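You operate a simulated robot arm through the tools that you are given. There is no shell and no other tool. Be economical: measure what you need, move in short steps, check, and stop when the job is done.

You run a simulated two-armed robot. Do the job below in one go: nothing can be reset, and whatever is moved stays where it is left.

JOB
Hold the grey tray on the top of the green bench steady with one hand and put the teal fitting in it with the other.

It is judged by the outcome, as a careful person would: the job done as asked, and still so three seconds after it is handed in. It fails if anything else is knocked over, pushed out of place, dropped, spilled or broken.

ROBOT AND FRAMES
Two 7-joint arms with two-finger grippers on one trunk, on a base that drives. Base frame: it is fixed to the floor where the robot stands at the start and does not move with it; the origin is under the middle of the robot, x ahead of it, y to its left, z up. Lengths are in cm, angles in degrees, forces in N, time in s.
The left shoulder is at the start at [5.1, 17.5, 117.7], the right one opposite. With the tool pointing down near the work surface each hand reaches from about 10 to 84 cm from the robot's upright axis, wherever it stands, measured 20 degrees to its own side. Places, roughly: grey tray [75, -200, 75]; teal fitting (3x6x3 cm) [0, -260, 80]. Payload 2.94 kg a hand.
The tool frame of a hand sits at the grasp point between the pads (the TCP): z along the fingers, y along the line on which they close. The tips reach 3 cm beyond it. The gripper opens to 13.8 cm. The gripper's body begins 10.9 cm behind the TCP.
Orientation is that of the tool frame in the base frame, as a unit quaternion [x, y, z, w]. With the fingers straight down and closing along the base's y, the tool's x points along the base's -x, its y along +y and its z along -z.

CONTROLS
- The arms move only by the tool arm_command. It takes "left_targets", "right_targets" or both (then of equal length, played together; a hand with none holds still); each is a list of rows, each a list of 6 numbers: the shift along the tool's x, y, z in cm, then the turn, a rotation vector about the tool's x, y, z in degrees. In form: [[dx, dy, dz, wx, wy, wz], ...]. A call has 1 to 10 rows; each row shifts and turns the commanded pose from where the row before left it, along the tool's axes as they then stand. "left_claw" and "right_claw" are, for a hand that has rows, the closure in counts, from 0 (fully open) to 255 (shut), set as the call begins (left out, the last holds). Each row takes 0.2 s and may step no farther than 5 cm and 8.6 degrees from the row before; otherwise, or with a gripper value out of range, the whole call is refused. Where a pose cannot be reached the arm comes as near as it can. A force on the tool above 40 N (or 10 N above the force at the start of the call, whichever is more), or a blocked arm, ends the call early, and 0.2 s more pass. Each finger halts on what it meets, pressing with about 41 N; the grip force reading is that of the motor and also rises with nothing between the fingers. The clock runs only during rows and for 0.2 s after the last one: add rows that do not move to give the fingers time. The reply holds the time, the measured pose of the TCP, the force on the tool along the base axes, the opening and the grip force, in the units named above and with some noise, with the torque about the TCP (base axes, N m) and any sound that the robot's microphone picked up, and new pictures: "views" is both (left out), scene, wrist or none (wrist: the cameras of the hands that moved).
- Cameras (640 x 400 px; columns grow to the right, rows downward): "scene" is now at [13.04, 1.01, 166.31]; the picture's right is [0.10, -0.99, 0.00], its down [-0.66, -0.07, -0.75] and it looks along [0.75, 0.08, -0.66] (base axes); focal length 272 px, centre (320, 200). "left" rides on the left gripper at [7.1, -1.9, -14.6] in its tool frame; the picture's right is [0.26, 0.97, 0.00], its down [-0.85, 0.23, -0.48] and it looks along [-0.46, 0.12, 0.88] (tool axes); focal length 280 px, centre (320, 200). "right" rides on the right gripper at [7.1, 1.9, -14.6] in its tool frame; the picture's right is [-0.26, 0.97, 0.00], its down [-0.85, -0.23, -0.48] and it looks along [-0.46, -0.12, 0.88] (tool axes); focal length 280 px, centre (320, 200). There is no depth. A picture from a camera that has moved, and an enlarged one, comes with that camera's place and axes in the base frame and with its lens.
- raise_lower(by): slides the trunk up (or, below 0, down) by that many cm; the arms and the scene camera ride with it, the base frame stays. It gives what a move gives, with no picture.
- base_move(legs): drives the robot by 1 to 6 legs, each [ahead, turn to the left] in cm and degrees, along the robot's own axes; the way and the turn of a leg run together, so that a leg with both is an arc; at most 150 cm and 180 degrees a leg. The arms and the cameras ride along, it lands a little off, and it stops where it bumps. It gives what a move gives, and a new picture of the scene camera.
- aim_head(pan, tilt): turns the head with the scene camera to pan (to the left, within 120 degrees either way) and tilt (down, from -29 to 69), counted from straight ahead of the robot. It gives what a move gives, and a new picture of the scene camera.
- inspect(camera, box): a new picture of the part [left, top, right, bottom] of that camera's present view, enlarged. The clock stands still meanwhile.
- finish_job(): hands the job in; it is judged then, once.

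Work in short steps. Places have to be worked out from the pictures, the camera data and where the tool is seen: move nearer, look again, correct. Check each grasp and each placing, and mend what went wrong. You have 135 turns and 274 pictures in all, those below and enlarged ones among them. Open the grippers and draw the arms clear of the work before you hand the job in, unless the task says otherwise; then end with one line.

The tools are called after "Request:" as name(argument=value, ...) on one line, values as JSON. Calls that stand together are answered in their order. arm_command: Moves the arms, as the interface text tells. Its arguments: {"type":"object","properties":{"left_targets":{"type":"array","items":{"type":"array","items":{"type":"number"}}},"left_claw":{"type":"number"},"right_targets":{"type":"array","items":{"type":"array","items":{"type":"number"}}},"right_claw":{"type":"number"},"views":{"type":"string","enum":["both","scene","wrist","none"]}},"required":[]} The other tools are called the same way: raise_lower (by) slides the trunk up or down; base_move (legs) drives the base; aim_head (pan, tilt) turns the head that bears the scene camera; inspect (camera, box) takes an enlarged picture of a part of a camera's view; finish_job () hands the job in.

At the start:

```text
t: 0.0
left_eef_pos: [51.84, 22.4, 111.52]
left_tcp_rot: [-0.001, 1.0, 0.0, 0.0]
left_ft_force: [0.4, 0.0, -0.2]
left_ft_torque: [0.03, -0.01, -0.02]
left_opening: 13.79
left_gripper_force: 0.0
right_eef_pos: [52.38, -16.88, 105.17]
right_tcp_rot: [0.001, 1.0, 0.001, -0.001]
right_ft_force: [-0.6, -0.9, 0.2]
right_ft_torque: [-0.02, 0.04, -0.01]
right_opening: 13.81
right_gripper_force: 0.2
trunk travel left (down, up): [-35.0, 38.4]
robot x, y, heading: [-0.17, 0.13, -0.2]
head pan, tilt: [5.8, 41.5]
```

scene: 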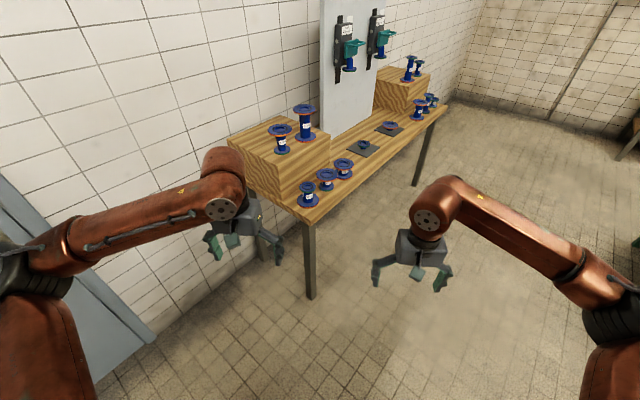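
right: 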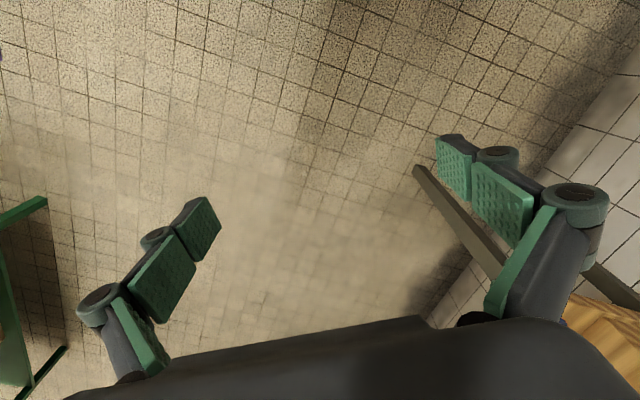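
left: 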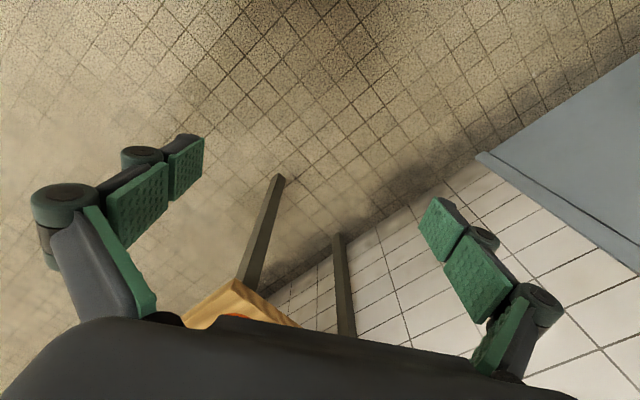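

The first picture shows another bench ahead; the goal lies to the right. I turn the head to the right to look.

Request:
aim_head(pan=-75, tilt=25)

Request:
aim_head(pan=-110, tilt=25)

Request:
aim_head(pan=-30, tilt=30)

```text
t: 1.5
left_eef_pos: [51.79, 22.36, 111.41]
left_tcp_rot: [0.0, 1.0, 0.0, 0.0]
left_ft_force: [0.1, -0.1, -0.2]
left_ft_torque: [-0.04, 0.01, 0.02]
left_opening: 13.79
left_gripper_force: 0.0
right_eef_pos: [52.45, -16.9, 105.16]
right_tcp_rot: [0.001, 1.0, 0.001, 0.0]
right_ft_force: [0.2, -0.6, -0.3]
right_ft_torque: [0.03, 0.0, -0.02]
right_opening: 13.81
right_gripper_force: 0.0
trunk travel left (down, up): [-35.0, 38.4]
robot x, y, heading: [0.18, 0.08, 0.0]
head pan, tilt: [-75.0, 25.0]
camera scene: at [7.07, -8.73, 168.86], right [-0.97, -0.26, 0.0], down [-0.11, 0.41, -0.91], along [0.23, -0.88, -0.42], focal length 272 px, centre (320, 200)
```

scene: 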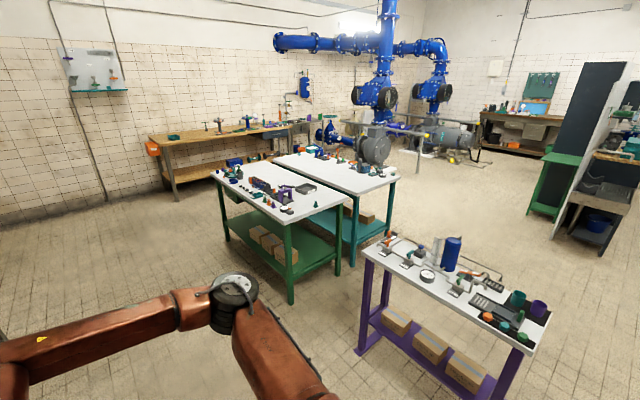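

```text
t: 2.5
left_eef_pos: [51.74, 22.59, 111.54]
left_tcp_rot: [0.0, 1.0, 0.0, 0.0]
left_ft_force: [0.4, -0.4, 0.0]
left_ft_torque: [0.02, -0.01, 0.01]
left_opening: 13.8
left_gripper_force: 0.0
right_eef_pos: [52.42, -16.74, 105.16]
right_tcp_rot: [0.001, 1.0, 0.002, -0.001]
right_ft_force: [0.3, -0.2, 0.8]
right_ft_torque: [-0.01, 0.0, 0.0]
right_opening: 13.79
right_gripper_force: 0.1
trunk travel left (down, up): [-35.0, 38.4]
robot x, y, heading: [-0.3, 0.17, 0.1]
head pan, tilt: [-110.0, 25.0]
camera scene: at [1.54, -8.5, 168.86], right [-0.94, 0.34, 0.0], down [0.14, 0.4, -0.91], along [-0.31, -0.85, -0.42], focal length 272 px, centre (320, 200)
```

scene: 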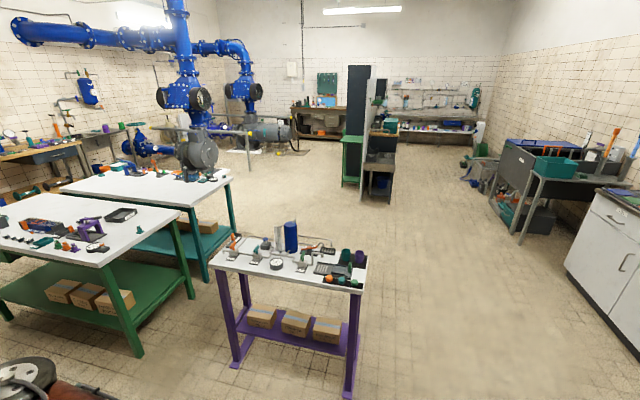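

```text
t: 4.1
left_eef_pos: [51.67, 22.44, 111.45]
left_tcp_rot: [0.0, 1.0, 0.0, 0.0]
left_ft_force: [0.1, -0.3, -0.8]
left_ft_torque: [-0.02, 0.01, -0.01]
left_opening: 13.81
left_gripper_force: 0.0
right_eef_pos: [52.36, -16.79, 105.03]
right_tcp_rot: [0.001, 1.0, 0.001, -0.001]
right_ft_force: [0.6, 0.1, -0.4]
right_ft_torque: [-0.01, 0.0, -0.02]
right_opening: 13.8
right_gripper_force: 0.0
trunk travel left (down, up): [-35.0, 38.4]
robot x, y, heading: [0.0, 0.08, 0.0]
head pan, tilt: [-30.0, 30.0]
camera scene: at [12.51, -4.36, 168.06], right [-0.5, -0.87, 0.0], down [-0.43, 0.25, -0.87], along [0.75, -0.43, -0.5], focal length 272 px, centre (320, 200)
```

scene: 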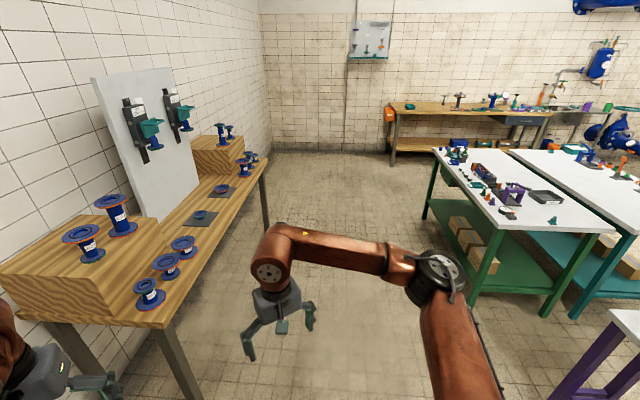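

Two white-topped benches, green and teal-legged. I enlarge the picture around both named places.

Request:
aim_head(pan=-85, tilt=25)

Request:
inspect(camera="scene", box=[150, 130, 310, 230])

Request:
inspect(camera="scene", box=[280, 120, 440, 220])

```text
t: 5.3
left_eef_pos: [51.74, 22.36, 111.54]
left_tcp_rot: [-0.001, 1.0, 0.0, 0.0]
left_ft_force: [0.5, 0.4, -0.4]
left_ft_torque: [-0.02, -0.01, -0.04]
left_opening: 13.83
left_gripper_force: 0.1
right_eef_pos: [52.39, -16.81, 104.93]
right_tcp_rot: [0.0, 1.0, 0.001, -0.001]
right_ft_force: [0.7, 0.4, 0.2]
right_ft_torque: [0.03, 0.04, 0.04]
right_opening: 13.79
right_gripper_force: 0.1
trunk travel left (down, up): [-35.0, 38.4]
robot x, y, heading: [0.35, -0.0, -0.1]
head pan, tilt: [-85.0, 25.0]
camera scene: at [5.49, -9.01, 168.86], right [-1.0, -0.09, 0.0], down [-0.04, 0.42, -0.91], along [0.08, -0.9, -0.42], focal length 272 px, centre (320, 200)
```

scene: 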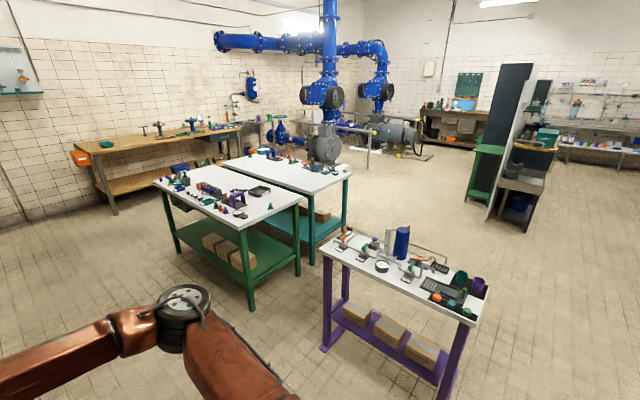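

```text
4.00 times, centred on (230, 180) of scene
camera zoom: at [5.49, -9.01, 168.86], right [-1.0, -0.09, 0.0], down [-0.04, 0.42, -0.91], along [0.08, -0.9, -0.42], focal length 1089 px, centre (680, 280)
```

zoom: 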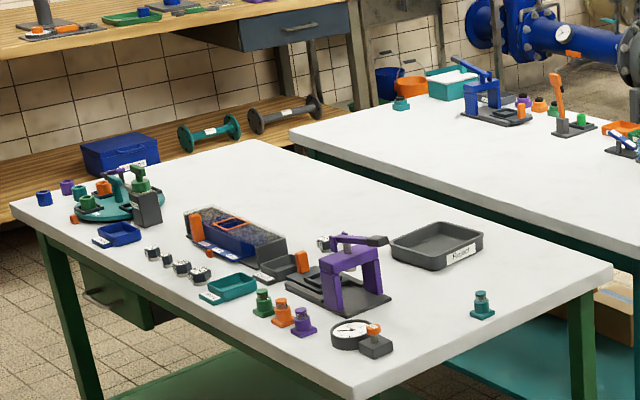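

```text
4.00 times, centred on (360, 170) of scene
camera zoom: at [5.49, -9.01, 168.86], right [-1.0, -0.09, 0.0], down [-0.04, 0.42, -0.91], along [0.08, -0.9, -0.42], focal length 1089 px, centre (160, 320)
```

zoom: 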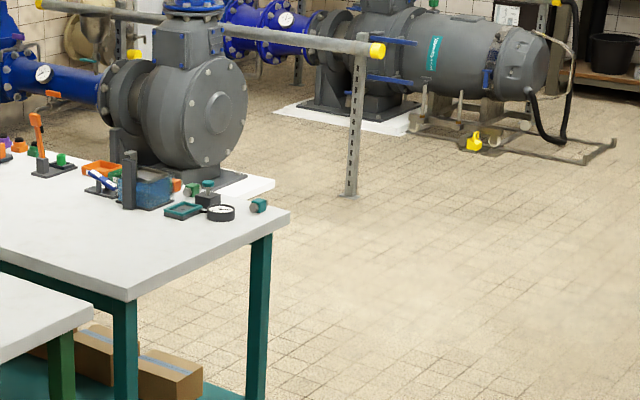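

Target fitting seems to be the lone lying teal one at the near-right corner of the teal-legged bench (~[3,-268]); tray at ~[77,-212] on the green bench near its end. The bench ends face the direction heading -35°, so I go around the purple table's far side. First turn and drive.

Request:
base_move(legs=[[0, -133], [150, 0], [27, 0], [0, 98]])

Request:
aim_head(pan=0, tilt=30)

```text
t: 23.9
left_eef_pos: [-66.75, -139.74, 111.55]
left_tcp_rot: [0.302, 0.953, -0.001, 0.0]
left_ft_force: [-0.2, -0.3, 0.1]
left_ft_torque: [-0.02, 0.0, 0.04]
left_opening: 13.79
left_gripper_force: 0.1
right_eef_pos: [-88.82, -172.28, 105.22]
right_tcp_rot: [0.303, 0.953, 0.001, 0.0]
right_ft_force: [-0.5, 0.5, -0.2]
right_ft_torque: [0.03, 0.03, -0.01]
right_opening: 13.8
right_gripper_force: 0.0
trunk travel left (down, up): [-35.0, 38.4]
robot x, y, heading: [-121.94, -127.69, -35.3]
head pan, tilt: [-85.0, 25.0]
camera scene: at [-122.76, -138.78, 168.86], right [-0.86, 0.5, 0.0], down [0.21, 0.37, -0.91], along [-0.46, -0.78, -0.42], focal length 272 px, centre (320, 200)
```

scene: 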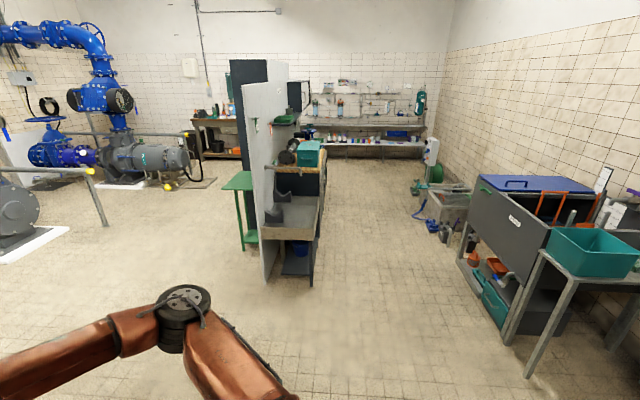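

```text
t: 25.5
left_eef_pos: [-66.72, -139.81, 111.58]
left_tcp_rot: [0.301, 0.954, 0.001, 0.0]
left_ft_force: [-0.9, 0.8, 0.2]
left_ft_torque: [-0.03, 0.01, -0.01]
left_opening: 13.77
left_gripper_force: 0.0
right_eef_pos: [-88.75, -172.15, 105.02]
right_tcp_rot: [0.302, 0.953, 0.001, 0.0]
right_ft_force: [-0.3, 0.7, -0.8]
right_ft_torque: [0.01, 0.0, -0.01]
right_opening: 13.82
right_gripper_force: 0.0
trunk travel left (down, up): [-35.0, 38.4]
robot x, y, heading: [-122.08, -128.26, -35.1]
head pan, tilt: [0.0, 30.0]
camera scene: at [-110.76, -136.07, 168.06], right [-0.58, -0.82, 0.0], down [-0.41, 0.29, -0.87], along [0.71, -0.5, -0.5], focal length 272 px, centre (320, 200)
```

scene: 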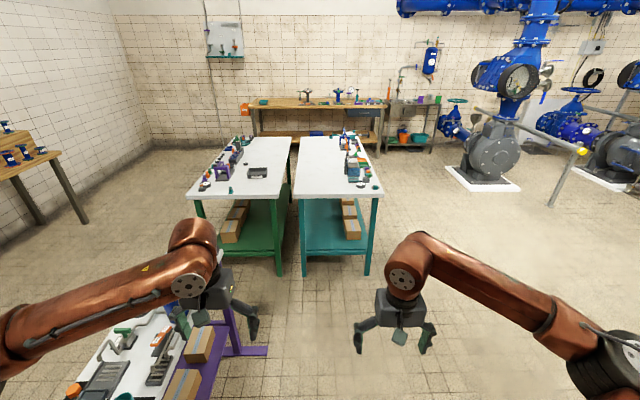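

Benches lie straight ahead as estimated. I enlarge them for better places.

Request:
inspect(camera="scene", box=[180, 120, 400, 257])

Request:
aim_head(pan=40, tilt=45)

```text
2.91 times, centred on (290, 188) of scene
camera zoom: at [-110.76, -136.07, 168.06], right [-0.58, -0.82, 0.0], down [-0.41, 0.29, -0.87], along [0.71, -0.5, -0.5], focal length 792 px, centre (407, 234)
```

zoom: 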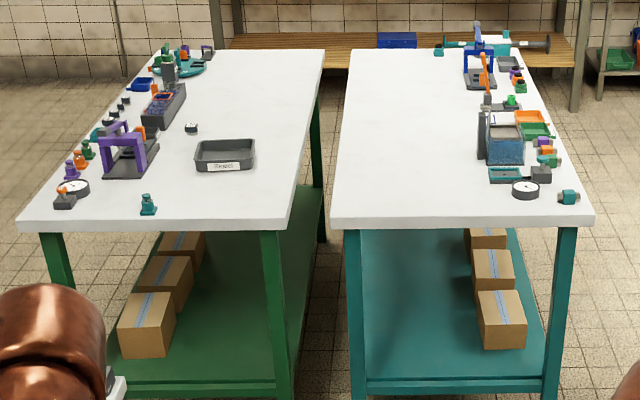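

```text
t: 26.6
left_eef_pos: [-66.86, -139.79, 111.54]
left_tcp_rot: [0.302, 0.953, 0.0, 0.0]
left_ft_force: [-0.7, 0.2, -0.2]
left_ft_torque: [-0.02, 0.01, 0.0]
left_opening: 13.79
left_gripper_force: 0.1
right_eef_pos: [-88.88, -172.18, 105.01]
right_tcp_rot: [0.304, 0.953, 0.001, -0.001]
right_ft_force: [0.6, 0.8, 0.1]
right_ft_torque: [0.02, 0.0, 0.0]
right_opening: 13.82
right_gripper_force: 0.0
trunk travel left (down, up): [-35.0, 38.4]
robot x, y, heading: [-122.17, -127.86, -35.0]
head pan, tilt: [40.0, 45.0]
camera scene: at [-110.04, -130.18, 165.8], right [0.08, -1.0, 0.0], down [-0.7, -0.06, -0.71], along [0.7, 0.06, -0.71], focal length 272 px, centre (320, 200)
```

scene: 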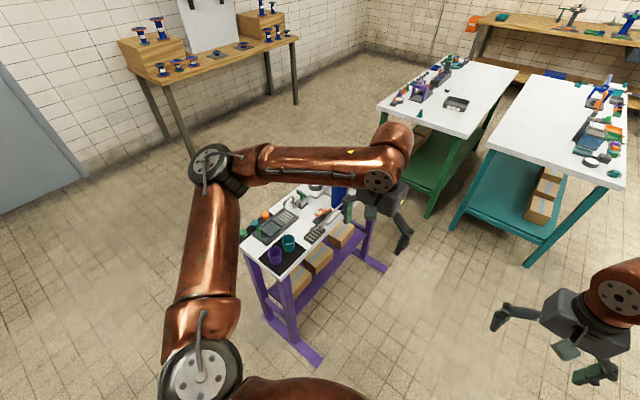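

The left arm passes close to the tall things on the purple table, so I raise the trunk and drive ahead veering slightly right.

Request:
raise_lower(by=20)

Request:
base_move(legs=[[0, -5], [112, 0], [0, 5]])

Request:
aim_head(pan=0, tilt=50)

Request:
aim_head(pan=70, tilt=60)

```text
t: 28.8
left_eef_pos: [-66.64, -139.79, 131.4]
left_tcp_rot: [0.303, 0.953, 0.0, 0.0]
left_ft_force: [-0.2, 0.3, 0.1]
left_ft_torque: [-0.02, 0.02, 0.0]
left_opening: 13.79
left_gripper_force: 0.1
right_eef_pos: [-88.83, -172.34, 124.97]
right_tcp_rot: [0.303, 0.953, 0.001, -0.001]
right_ft_force: [-0.5, 0.1, -0.6]
right_ft_torque: [0.03, -0.03, -0.05]
right_opening: 13.81
right_gripper_force: 0.1
trunk travel left (down, up): [-55.0, 18.4]
robot x, y, heading: [-121.71, -128.53, -35.1]
head pan, tilt: [40.0, 45.0]
```

```text
t: 35.5
left_eef_pos: [19.24, -211.54, 131.49]
left_tcp_rot: [0.299, 0.954, 0.0, 0.0]
left_ft_force: [0.2, 0.0, 0.6]
left_ft_torque: [0.03, 0.01, 0.01]
left_opening: 13.79
left_gripper_force: 0.0
right_eef_pos: [-2.8, -244.24, 125.09]
right_tcp_rot: [0.3, 0.954, 0.001, -0.001]
right_ft_force: [-0.5, 0.6, 0.7]
right_ft_torque: [0.01, 0.0, 0.0]
right_opening: 13.8
right_gripper_force: 0.1
trunk travel left (down, up): [-55.0, 18.4]
robot x, y, heading: [-36.09, -199.89, -34.8]
head pan, tilt: [40.0, 45.0]
camera scene: at [-29.13, -198.85, 185.81], right [0.09, -1.0, 0.0], down [-0.7, -0.06, -0.71], along [0.7, 0.06, -0.71], focal length 272 px, centre (320, 200)
```

scene: 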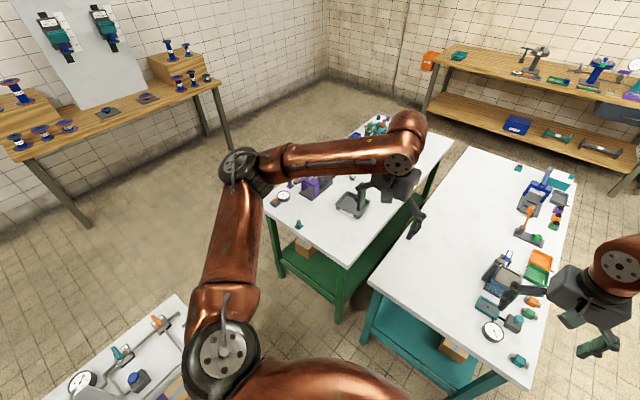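

```text
t: 36.6
left_eef_pos: [19.2, -211.55, 131.52]
left_tcp_rot: [0.299, 0.954, -0.001, 0.0]
left_ft_force: [0.3, -0.4, 0.4]
left_ft_torque: [0.0, 0.03, 0.01]
left_opening: 13.79
left_gripper_force: 0.0
right_eef_pos: [-2.64, -244.14, 125.18]
right_tcp_rot: [0.3, 0.954, 0.001, -0.001]
right_ft_force: [0.4, 0.3, 0.4]
right_ft_torque: [-0.01, 0.02, -0.01]
right_opening: 13.79
right_gripper_force: 0.0
trunk travel left (down, up): [-55.0, 18.4]
robot x, y, heading: [-36.15, -200.6, -34.9]
head pan, tilt: [0.0, 50.0]
camera scene: at [-30.83, -203.88, 185.12], right [-0.57, -0.82, 0.0], down [-0.63, 0.44, -0.64], along [0.53, -0.37, -0.77], focal length 272 px, centre (320, 200)
```

scene: 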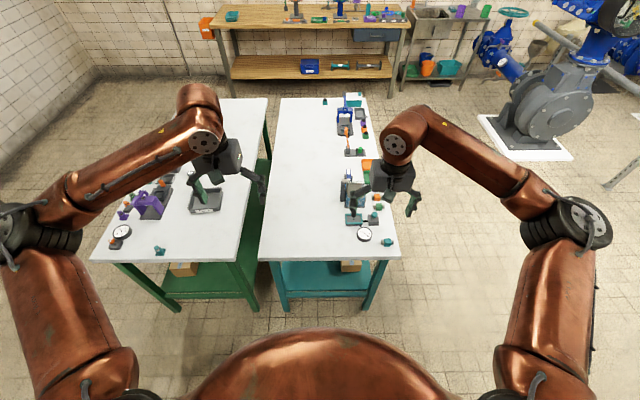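

```text
t: 38.0
left_eef_pos: [19.31, -211.63, 131.43]
left_tcp_rot: [0.3, 0.954, 0.0, 0.001]
left_ft_force: [-0.1, -0.5, 0.2]
left_ft_torque: [-0.01, -0.02, -0.02]
left_opening: 13.81
left_gripper_force: 0.0
right_eef_pos: [-2.82, -244.23, 125.02]
right_tcp_rot: [0.301, 0.954, 0.0, -0.001]
right_ft_force: [0.1, 0.7, 0.0]
right_ft_torque: [-0.02, 0.06, 0.02]
right_opening: 13.78
right_gripper_force: 0.0
trunk travel left (down, up): [-55.0, 18.4]
robot x, y, heading: [-36.13, -200.32, -34.4]
head pan, tilt: [70.0, 60.0]
camera scene: at [-31.72, -195.67, 183.86], right [0.58, -0.82, 0.0], down [-0.71, -0.5, -0.5], along [0.41, 0.29, -0.87], focal length 272 px, centre (320, 200)
```

scene: 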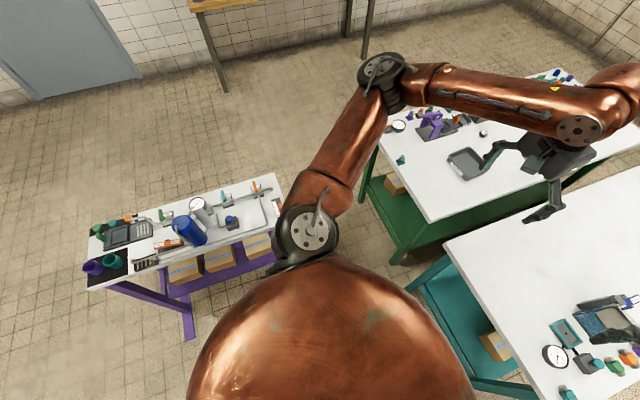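

Benches' ends at f≈148 along my heading; fitting ≈[4,-266], 71 ahead and 31 right. I move ahead 12 cm, then look.

Request:
base_move(legs=[[12, 0]])

Request:
aim_head(pan=-20, tilt=50)

Request:
inspect(camera="scene", box=[240, 180, 400, 280])

```text
t: 39.2
left_eef_pos: [28.85, -218.17, 131.62]
left_tcp_rot: [0.3, 0.954, 0.001, 0.002]
left_ft_force: [0.7, -0.2, 1.0]
left_ft_torque: [0.06, 0.06, 0.0]
left_opening: 13.79
left_gripper_force: 0.1
right_eef_pos: [6.92, -250.82, 125.29]
right_tcp_rot: [0.3, 0.954, 0.0, 0.001]
right_ft_force: [1.2, 0.7, 0.0]
right_ft_torque: [0.03, 0.07, 0.01]
right_opening: 13.78
right_gripper_force: 0.1
trunk travel left (down, up): [-55.0, 18.4]
robot x, y, heading: [-26.18, -207.44, -34.9]
head pan, tilt: [70.0, 60.0]
camera scene: at [-19.8, -203.93, 184.01], right [0.58, -0.82, -0.01], down [-0.71, -0.49, -0.5], along [0.4, 0.29, -0.87], focal length 272 px, centre (320, 200)
```

scene: 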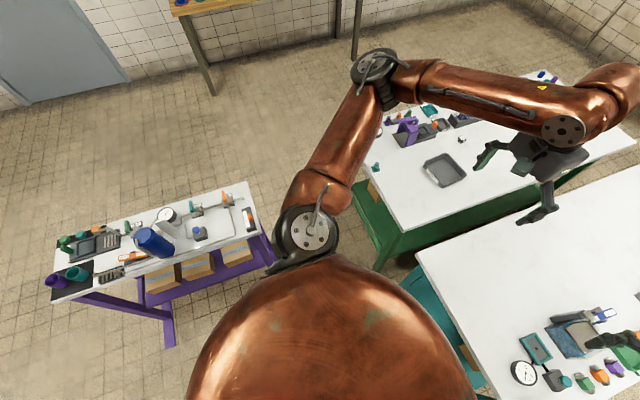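

```text
t: 40.9
left_eef_pos: [27.01, -216.87, 132.35]
left_tcp_rot: [0.3, 0.954, -0.003, 0.011]
left_ft_force: [-0.4, 0.4, 0.4]
left_ft_torque: [-0.04, -0.08, 0.02]
left_opening: 13.79
left_gripper_force: 0.1
right_eef_pos: [5.1, -249.74, 126.03]
right_tcp_rot: [0.299, 0.954, -0.003, 0.01]
right_ft_force: [-0.1, 0.5, 0.9]
right_ft_torque: [-0.02, -0.08, 0.0]
right_opening: 13.8
right_gripper_force: 0.0
trunk travel left (down, up): [-55.0, 18.4]
robot x, y, heading: [-26.02, -206.98, -35.1]
head pan, tilt: [-20.0, 50.0]
camera scene: at [-23.39, -212.29, 185.15], right [-0.82, -0.58, 0.0], down [-0.44, 0.62, -0.65], along [0.37, -0.53, -0.76], focal length 272 px, centre (320, 200)
```

scene: 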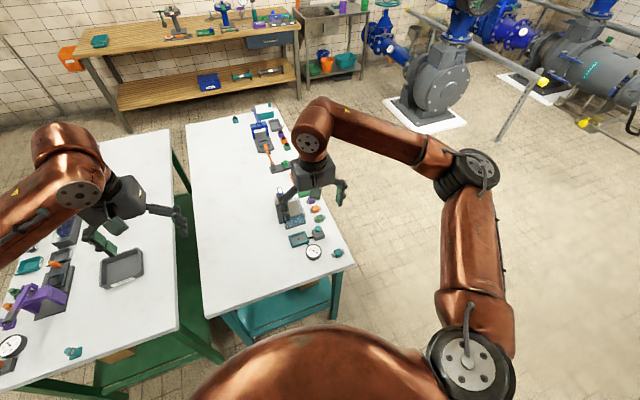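

```text
4.00 times, centred on (320, 230) of scene
camera zoom: at [-23.39, -212.29, 185.15], right [-0.82, -0.58, 0.0], down [-0.44, 0.62, -0.65], along [0.37, -0.53, -0.76], focal length 1089 px, centre (320, 80)
```

zoom: 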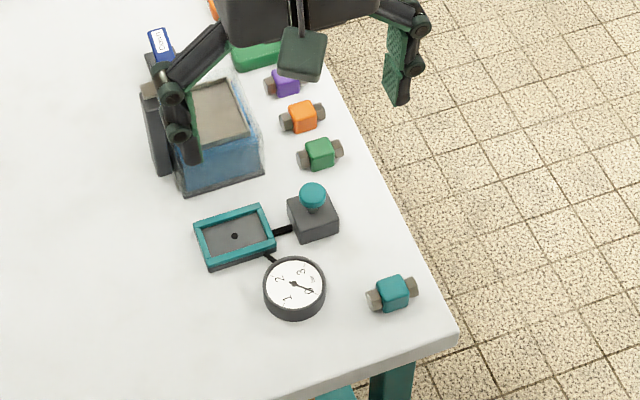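

The readings shifted slightly after the drive (small tilt); I wait with still rows and recheck.

Request:
arm_command(right_targets=[[0, 0, 0, 0, 0, 0], [0, 0, 0, 0, 0, 0], [0, 0, 0, 0, 0, 0]], right_claw=0, views="wrist")

Request:
aim_head(pan=0, tilt=69)

```text
t: 41.7
left_eef_pos: [27.64, -217.38, 132.0]
left_tcp_rot: [0.301, 0.954, -0.002, 0.008]
left_ft_force: [0.4, 0.1, 0.9]
left_ft_torque: [0.01, 0.02, -0.01]
left_opening: 13.81
left_gripper_force: 0.1
right_eef_pos: [5.77, -250.07, 125.74]
right_tcp_rot: [0.3, 0.954, -0.003, 0.008]
right_ft_force: [-0.2, -0.7, 1.2]
right_ft_torque: [0.03, 0.05, 0.0]
right_opening: 13.78
right_gripper_force: 0.0
trunk travel left (down, up): [-55.0, 18.4]
robot x, y, heading: [-26.12, -207.39, -34.7]
head pan, tilt: [-20.0, 50.0]
camera right: at [0.66, -244.28, 140.17], right [0.77, 0.64, 0.0], down [0.56, -0.67, 0.49], along [0.32, -0.37, -0.87], focal length 280 px, centre (320, 200)
```

right: 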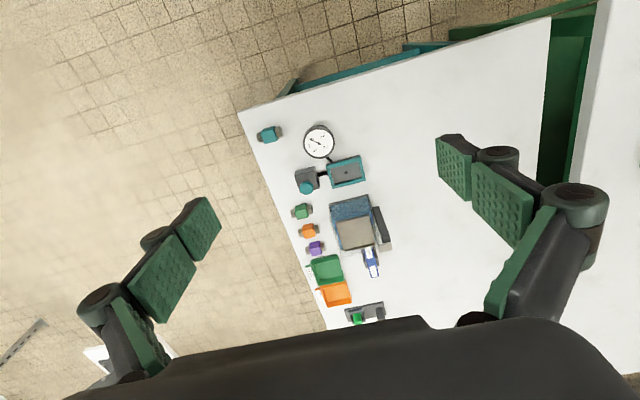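

```text
t: 42.5
left_eef_pos: [27.44, -217.14, 132.11]
left_tcp_rot: [0.3, 0.954, -0.001, 0.008]
left_ft_force: [-0.6, 0.6, 0.0]
left_ft_torque: [-0.02, 0.02, 0.01]
left_opening: 13.8
left_gripper_force: 0.1
right_eef_pos: [5.53, -249.95, 125.78]
right_tcp_rot: [0.299, 0.954, -0.002, 0.007]
right_ft_force: [-0.4, -0.2, -0.4]
right_ft_torque: [-0.02, 0.02, -0.02]
right_opening: 13.8
right_gripper_force: 0.0
trunk travel left (down, up): [-55.0, 18.4]
robot x, y, heading: [-26.27, -207.31, -34.9]
head pan, tilt: [0.0, 68.8]
camera scene: at [-22.59, -209.65, 182.93], right [-0.57, -0.82, 0.0], down [-0.76, 0.53, -0.36], along [0.3, -0.21, -0.93], focal length 272 px, centre (320, 200)
```

scene: 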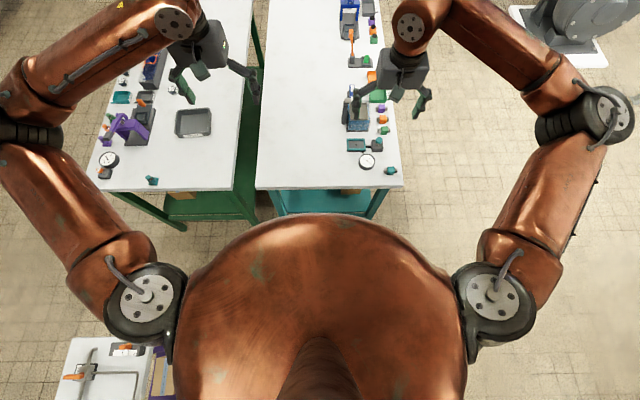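

The robot just sways a little and settled with ~1° pitch. Wrist ray puts the fitting at ≈[3.8,-265]; its long axis runs along my lateral, so I move over it and turn the hand 90° to grip the 3 cm width.

Request:
arm_command(right_targets=[[-1.9, -3.4, 4, 0, 0, 0], [-1.9, -3.4, 4, 0, 0, 0], [-1.9, -3.4, 4, 0, 0, 0], [-1.8, -3.4, 4, 0, 0, 0], [0, 0, 0, 0, 0, -8.5], [0, 0, 0, 0, 0, -8.5], [0, 0, 0, 0, 0, -8.5], [0, 0, 0, 0, 0, -8.5], [0, 0, 0, 0, 0, -8.5], [0, 0, 0, 0, 0, -8.5]], right_claw=0, views="wrist")

```text
refused: row 1 steps farther than a row can; nothing moved
```

Request:
arm_command(right_targets=[[-1.9, -3.4, 2.5, 0, 0, 0], [-1.9, -3.4, 2.5, 0, 0, 0], [-1.9, -3.4, 2.5, 0, 0, 0], [-1.8, -3.4, 2.5, 0, 0, 0], [0, 0, 0, 0, 0, -8.5], [0, 0, 0, 0, 0, -8.5], [0, 0, 0, 0, 0, -8.5], [0, 0, 0, 0, 0, -8.5], [0, 0, 0, 0, 0, -8.5], [0, 0, 0, 0, 0, -8.5]], right_claw=0, views="wrist")

```text
t: 44.7
left_eef_pos: [27.44, -217.17, 132.17]
left_tcp_rot: [0.299, 0.954, -0.002, 0.009]
left_ft_force: [-0.1, -0.2, -0.2]
left_ft_torque: [0.0, -0.04, -0.01]
left_opening: 13.79
left_gripper_force: 0.0
right_eef_pos: [4.19, -265.54, 115.94]
right_tcp_rot: [0.105, 0.994, -0.003, 0.006]
right_ft_force: [-0.4, 0.9, -0.3]
right_ft_torque: [-0.03, 0.0, 0.03]
right_opening: 13.83
right_gripper_force: 0.1
right hand out of reach, approached as far as the arm can: row 8, 9, 10
trunk travel left (down, up): [-55.0, 18.4]
robot x, y, heading: [-25.94, -207.29, -34.9]
head pan, tilt: [0.0, 68.8]
camera right: at [-2.71, -261.96, 130.31], right [0.46, 0.89, 0.0], down [0.77, -0.4, 0.49], along [0.43, -0.23, -0.87], focal length 280 px, centre (320, 200)
```

right: 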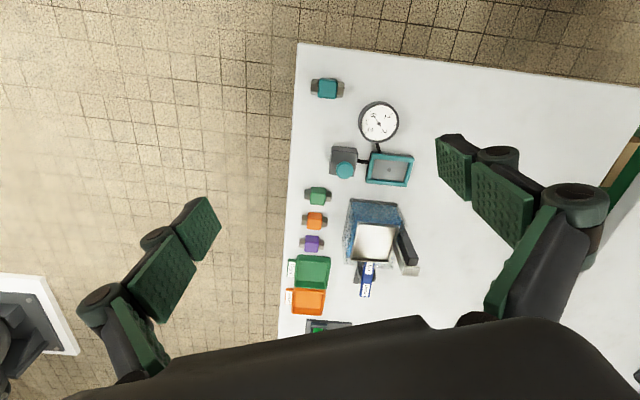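

Turning that way meets a joint limit at about -23°. I turn the other way.

Request:
arm_command(right_targets=[[0, 0, 0, 0, 0, 8.5], [0, 0, 0, 0, 0, 8.5], [0, 0, 0, 0, 0, 8.5], [0, 0, 0, 0, 0, 8.5], [0, 0, 0, 0, 0, 8.5], [0, 0, 0, 0, 0, 8.5], [0, 0, 0, 0, 0, 8.5], [0, 0, 0, 0, 0, 8.5], [0, 0, 0, 0, 0, 8.5], [0, 0, 0, 0, 0, 8.5]], right_claw=0, views="wrist")

```text
t: 46.9
left_eef_pos: [27.49, -217.37, 132.0]
left_tcp_rot: [0.299, 0.954, -0.002, 0.008]
left_ft_force: [-0.4, 0.4, -0.2]
left_ft_torque: [0.0, 0.03, -0.01]
left_opening: 13.82
left_gripper_force: 0.0
right_eef_pos: [4.11, -265.37, 115.92]
right_tcp_rot: [0.751, 0.661, 0.002, 0.008]
right_ft_force: [0.0, 0.8, 0.3]
right_ft_torque: [-0.01, 0.02, -0.02]
right_opening: 13.81
right_gripper_force: 0.1
trunk travel left (down, up): [-55.0, 18.4]
robot x, y, heading: [-25.94, -207.18, -34.9]
head pan, tilt: [0.0, 68.8]
camera right: at [6.57, -258.57, 130.4], right [0.92, -0.38, 0.01], down [-0.34, -0.81, 0.48], along [-0.17, -0.45, -0.88], focal length 280 px, centre (320, 200)
```

right: 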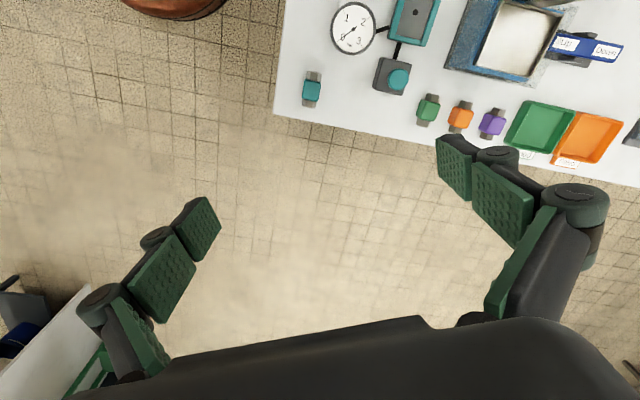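

The turn works. I enlarge the fitting to get its exact angle.

Request:
inspect(camera="right", box=[264, 40, 392, 120])

```text
5.00 times, centred on (328, 80) of right
camera zoom: at [6.57, -258.57, 130.4], right [0.92, -0.38, 0.01], down [-0.34, -0.81, 0.48], along [-0.17, -0.45, -0.88], focal length 1402 px, centre (280, 800)
```

zoom: 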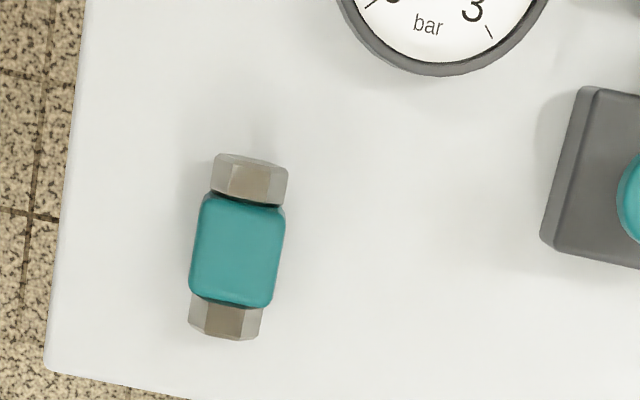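

Fitting axis ≈57° (parallel with the bench end). I turn 25.5° more and lower the trunk 18 cm for stability.

Request:
arm_command(right_targets=[[0, 0, 0, 0, 0, 8.5], [0, 0, 0, 0, 0, 8.5], [0, 0, 0, 0, 0, 8.5]], right_claw=0, views="none")

Request:
raise_lower(by=-18)

Request:
arm_command(right_targets=[[0, 0, 0, 0, 0, 0], [0, 0, 0, 0, 0, 0]], right_claw=0, views="both")

```text
t: 47.7
left_eef_pos: [27.48, -217.31, 132.07]
left_tcp_rot: [0.299, 0.954, -0.002, 0.008]
left_ft_force: [0.3, 0.3, -0.2]
left_ft_torque: [-0.01, 0.03, 0.01]
left_opening: 13.82
left_gripper_force: 0.1
right_eef_pos: [4.08, -265.54, 115.8]
right_tcp_rot: [0.878, 0.478, 0.004, 0.007]
right_ft_force: [0.1, 0.2, 0.2]
right_ft_torque: [-0.03, 0.0, 0.0]
right_opening: 13.81
right_gripper_force: 0.0
trunk travel left (down, up): [-55.0, 18.4]
robot x, y, heading: [-26.31, -207.2, -35.0]
head pan, tilt: [0.0, 68.8]
```

```text
t: 49.7
left_eef_pos: [27.34, -217.31, 114.14]
left_tcp_rot: [0.299, 0.954, -0.002, 0.009]
left_ft_force: [0.2, 0.1, 0.6]
left_ft_torque: [-0.03, 0.0, -0.02]
left_opening: 13.8
left_gripper_force: 0.0
right_eef_pos: [4.02, -265.48, 97.91]
right_tcp_rot: [0.877, 0.48, 0.004, 0.008]
right_ft_force: [0.7, 0.2, 0.5]
right_ft_torque: [-0.01, 0.0, 0.03]
right_opening: 13.81
right_gripper_force: 0.2
trunk travel left (down, up): [-37.0, 36.4]
robot x, y, heading: [-26.43, -207.19, -34.8]
head pan, tilt: [0.0, 68.8]
```

```text
t: 50.3
left_eef_pos: [27.59, -217.21, 114.17]
left_tcp_rot: [0.3, 0.954, -0.002, 0.008]
left_ft_force: [-0.8, 0.4, 0.2]
left_ft_torque: [0.0, -0.01, 0.0]
left_opening: 13.8
left_gripper_force: 0.1
right_eef_pos: [4.05, -265.49, 97.75]
right_tcp_rot: [0.878, 0.479, 0.004, 0.007]
right_ft_force: [-0.4, 0.2, -0.2]
right_ft_torque: [-0.03, -0.02, -0.03]
right_opening: 13.82
right_gripper_force: 0.1
trunk travel left (down, up): [-37.0, 36.4]
robot x, y, heading: [-26.48, -207.13, -34.8]
head pan, tilt: [0.0, 68.8]
camera scene: at [-18.53, -212.48, 164.93], right [-0.57, -0.82, 0.0], down [-0.76, 0.53, -0.36], along [0.3, -0.21, -0.93], focal length 272 px, centre (320, 200)
camera right: at [9.2, -260.44, 112.46], right [0.67, -0.74, 0.01], down [-0.66, -0.59, 0.47], along [-0.34, -0.33, -0.88], focal length 280 px, centre (320, 200)
```

scene: 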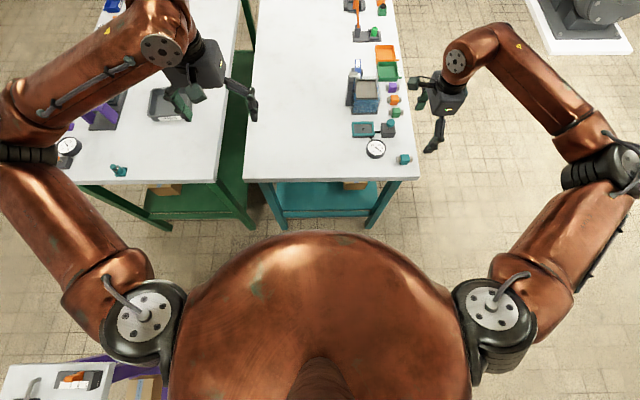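
right: 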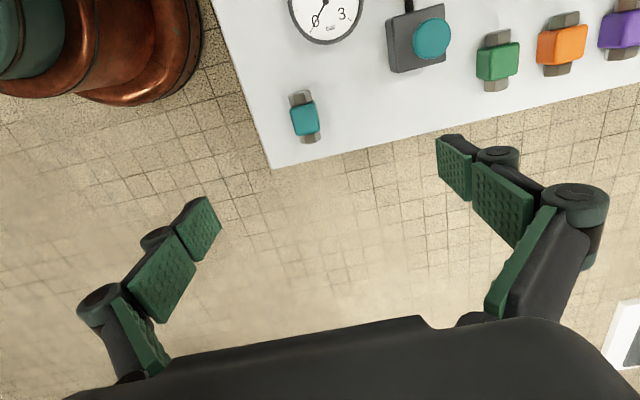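

Fitting ≈[3.2,-264.1]. I correct by (+0.7,-1.5) in tool axes, narrow the fingers to ~8 cm and go down 10 cm.

Request:
arm_command(right_targets=[[0.7, -1.5, 0, 0, 0, 0], [0, 0, 3, 0, 0, 0], [0, 0, 3, 0, 0, 0], [0, 0, 3, 0, 0, 0], [0, 0, 0, 0, 0, 0]], right_claw=100, views="both")

```text
t: 51.5
left_eef_pos: [27.53, -217.31, 114.01]
left_tcp_rot: [0.299, 0.954, -0.002, 0.009]
left_ft_force: [0.1, 0.4, 0.3]
left_ft_torque: [-0.03, 0.01, 0.0]
left_opening: 13.79
left_gripper_force: 0.0
right_eef_pos: [3.35, -264.21, 88.83]
right_tcp_rot: [0.878, 0.479, 0.004, 0.007]
right_ft_force: [0.5, 0.7, 0.2]
right_ft_torque: [-0.01, 0.01, -0.03]
right_opening: 8.37
right_gripper_force: 0.1
trunk travel left (down, up): [-37.0, 36.4]
robot x, y, heading: [-26.0, -207.21, -34.7]
head pan, tilt: [0.0, 68.8]
camera scene: at [-18.57, -212.42, 164.94], right [-0.57, -0.82, 0.0], down [-0.76, 0.53, -0.36], along [0.3, -0.21, -0.93], focal length 272 px, centre (320, 200)
camera right: at [8.47, -259.05, 103.47], right [0.67, -0.74, 0.02], down [-0.66, -0.59, 0.47], along [-0.34, -0.33, -0.88], focal length 280 px, centre (320, 200)
```

scene: 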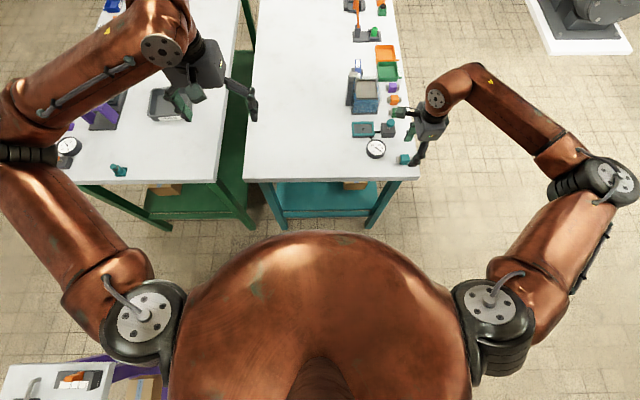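
right: 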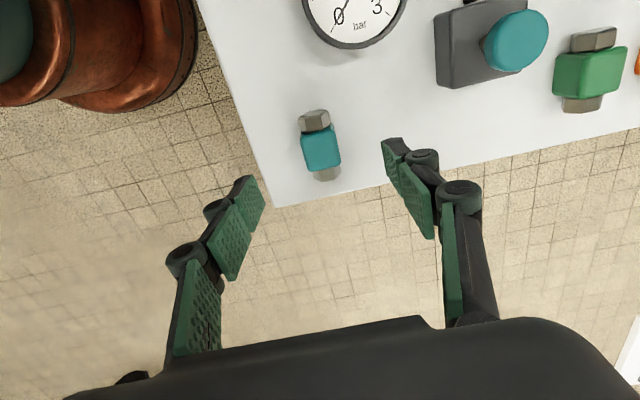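

Aligned. I descend 5 cm and look again.

Request:
arm_command(right_targets=[[0, 0, 2.5, 0, 0, 0], [0, 0, 2.5, 0, 0, 0], [0, 0, 0, 0, 0, 0]], views="wrist")

Request:
inspect(camera="scene", box=[360, 100, 488, 180])

```text
t: 52.3
left_eef_pos: [27.37, -217.21, 114.08]
left_tcp_rot: [0.3, 0.954, -0.003, 0.008]
left_ft_force: [-0.1, 0.2, -0.1]
left_ft_torque: [0.0, 0.01, -0.02]
left_opening: 13.82
left_gripper_force: 0.1
right_eef_pos: [3.3, -264.25, 83.85]
right_tcp_rot: [0.878, 0.479, 0.004, 0.007]
right_ft_force: [0.7, -0.7, 0.1]
right_ft_torque: [0.01, 0.0, -0.01]
right_opening: 8.4
right_gripper_force: 0.0
trunk travel left (down, up): [-37.0, 36.4]
robot x, y, heading: [-25.86, -207.53, -34.6]
head pan, tilt: [0.0, 68.8]
camera right: at [8.5, -259.13, 98.47], right [0.67, -0.74, 0.02], down [-0.66, -0.59, 0.47], along [-0.34, -0.33, -0.88], focal length 280 px, centre (320, 200)
```

right: 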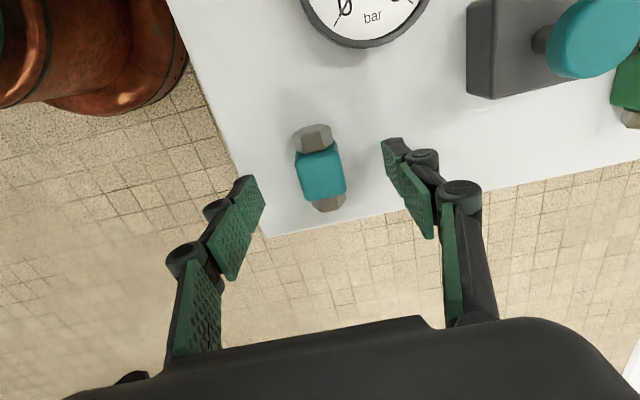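

```text
5.00 times, centred on (424, 140) of scene
camera zoom: at [-18.55, -212.46, 164.93], right [-0.57, -0.82, 0.0], down [-0.76, 0.53, -0.36], along [0.3, -0.21, -0.93], focal length 1361 px, centre (-200, 500)
```

zoom: 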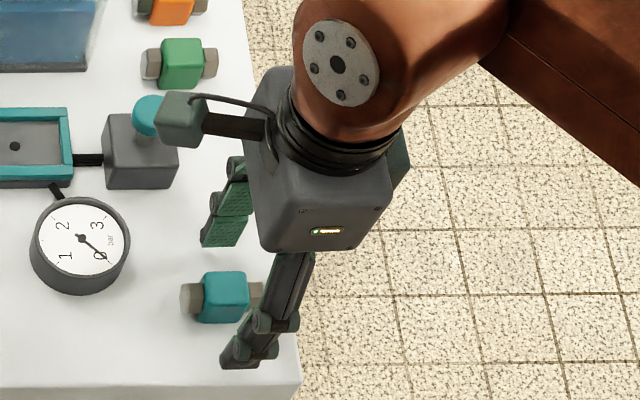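

Fingertips straddle the fitting, tips at z≈80.9; I step down carefully watching the force.

Request:
arm_command(right_targets=[[0.3, 0, 0.5, 0, 0, 0], [0, 0, 0.4, 0, 0, 0], [0, 0, 0, 0, 0, 0]], views="none")

Request:
arm_command(right_targets=[[0, 0, 0.4, 0, 0, 0], [0, 0, 0.4, 0, 0, 0], [0, 0, 0, 0, 0, 0]], views="both")

Request:
inspect(camera="scene", box=[360, 120, 456, 180])

```text
t: 53.1
left_eef_pos: [27.52, -217.24, 114.04]
left_tcp_rot: [0.3, 0.954, -0.002, 0.008]
left_ft_force: [-0.1, 0.7, 0.4]
left_ft_torque: [0.01, 0.01, -0.03]
left_opening: 13.83
left_gripper_force: 0.0
right_eef_pos: [3.54, -264.05, 82.98]
right_tcp_rot: [0.877, 0.48, 0.004, 0.007]
right_ft_force: [-0.2, -0.5, 0.3]
right_ft_torque: [0.02, 0.05, -0.02]
right_opening: 8.38
right_gripper_force: 0.0
trunk travel left (down, up): [-37.0, 36.4]
robot x, y, heading: [-26.4, -207.27, -35.3]
head pan, tilt: [0.0, 68.8]
```

```text
t: 53.9
left_eef_pos: [27.42, -217.06, 114.13]
left_tcp_rot: [0.3, 0.954, -0.003, 0.01]
left_ft_force: [-0.1, 0.1, -0.6]
left_ft_torque: [-0.02, -0.05, 0.02]
left_opening: 13.84
left_gripper_force: 0.1
right_eef_pos: [3.51, -263.9, 82.4]
right_tcp_rot: [0.878, 0.479, 0.005, 0.009]
right_ft_force: [-3.9, 0.8, 17.1]
right_ft_torque: [0.21, 0.38, 0.07]
right_opening: 9.19
right_gripper_force: 5.2
trunk travel left (down, up): [-37.0, 36.4]
robot x, y, heading: [-26.41, -207.7, -35.0]
head pan, tilt: [0.0, 68.8]
camera scene: at [-18.74, -212.22, 164.97], right [-0.57, -0.82, 0.0], down [-0.76, 0.53, -0.36], along [0.3, -0.21, -0.93], focal length 272 px, centre (320, 200)
camera right: at [8.56, -258.79, 96.98], right [0.67, -0.74, 0.02], down [-0.66, -0.58, 0.47], along [-0.34, -0.33, -0.88], focal length 280 px, centre (320, 200)
```

scene: 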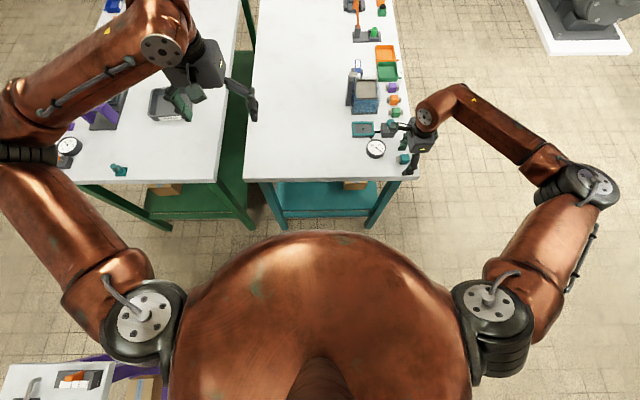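
right: 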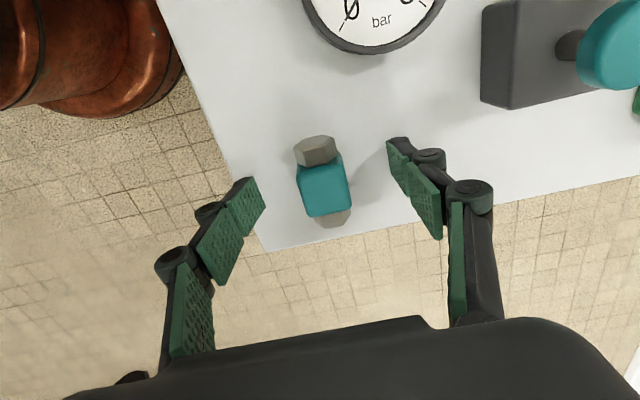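

```text
6.67 times, centred on (408, 150) of scene
camera zoom: at [-18.74, -212.22, 164.97], right [-0.57, -0.82, 0.0], down [-0.76, 0.53, -0.36], along [0.3, -0.21, -0.93], focal length 1815 px, centre (-267, 533)
```

zoom: 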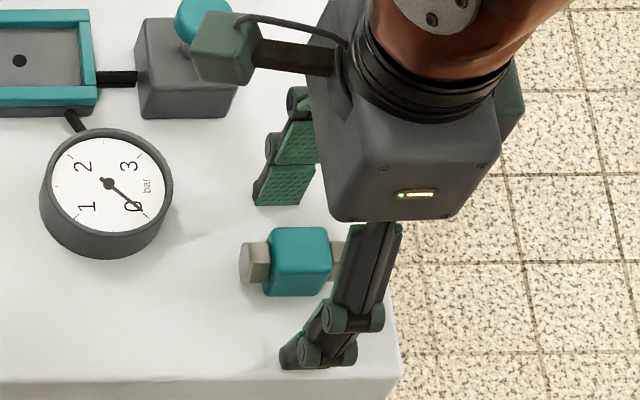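

Contact: bench top ≈79.5. I lift 0.5 cm and close on the fitting.

Request:
arm_command(right_targets=[[0, 0, -0.7, 0, 0, 0], [0, 0, 0, 0, 0, 0]], views="none")

Request:
arm_command(right_targets=[[0, 0, 0, 0, 0, 0], [0, 0, 0, 0, 0, 0], [0, 0, 0, 0, 0, 0], [0, 0, 0, 0, 0, 0], [0, 0, 0, 0, 0, 0], [0, 0, 0, 0, 0, 0]], right_claw=255, views="both")

```text
t: 54.5
left_eef_pos: [27.47, -217.17, 114.05]
left_tcp_rot: [0.299, 0.954, -0.002, 0.009]
left_ft_force: [-0.1, -0.7, 0.0]
left_ft_torque: [-0.02, -0.01, -0.01]
left_opening: 13.8
left_gripper_force: 0.0
right_eef_pos: [3.55, -263.96, 82.81]
right_tcp_rot: [0.877, 0.48, 0.004, 0.007]
right_ft_force: [-0.4, -0.2, -0.7]
right_ft_torque: [-0.01, 0.04, 0.03]
right_opening: 8.42
right_gripper_force: 0.0
trunk travel left (down, up): [-37.0, 36.4]
robot x, y, heading: [-25.91, -207.44, -34.7]
head pan, tilt: [0.0, 68.8]
```

```text
t: 55.9
left_eef_pos: [27.27, -217.17, 114.12]
left_tcp_rot: [0.3, 0.954, -0.002, 0.008]
left_ft_force: [0.3, 0.4, -0.7]
left_ft_torque: [0.01, 0.01, 0.0]
left_opening: 13.79
left_gripper_force: 0.1
right_eef_pos: [3.46, -263.95, 82.92]
right_tcp_rot: [0.877, 0.48, 0.004, 0.008]
right_ft_force: [-2.1, 0.1, 11.6]
right_ft_torque: [0.05, 0.18, -0.03]
right_opening: 2.71
right_gripper_force: 40.4
trunk travel left (down, up): [-37.0, 36.4]
robot x, y, heading: [-26.09, -207.31, -34.8]
head pan, tilt: [0.0, 68.8]
camera scene: at [-18.61, -212.38, 164.94], right [-0.57, -0.82, 0.0], down [-0.76, 0.53, -0.36], along [0.3, -0.21, -0.93], focal length 272 px, centre (320, 200)
camera right: at [8.65, -258.91, 97.58], right [0.67, -0.74, 0.02], down [-0.66, -0.59, 0.47], along [-0.34, -0.33, -0.88], focal length 280 px, centre (320, 200)
```

scene: 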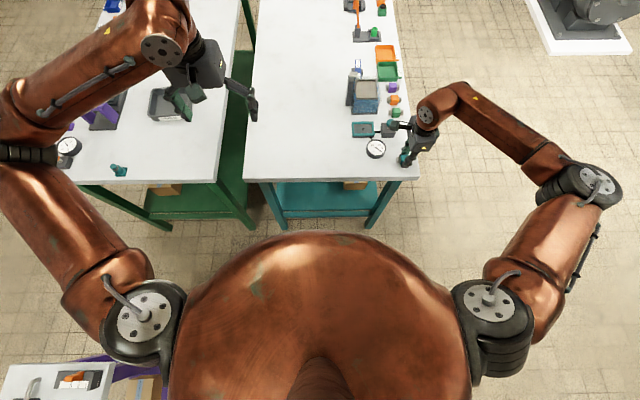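
right: 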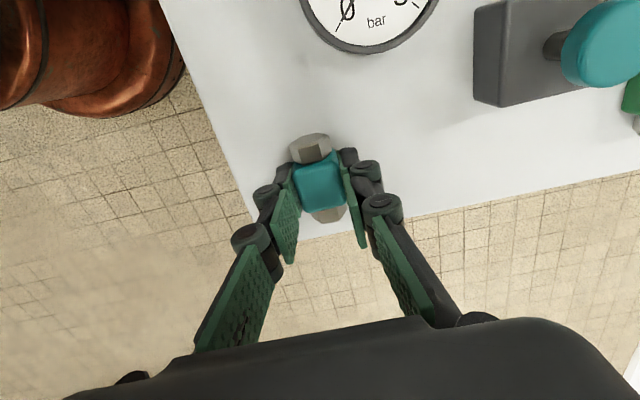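

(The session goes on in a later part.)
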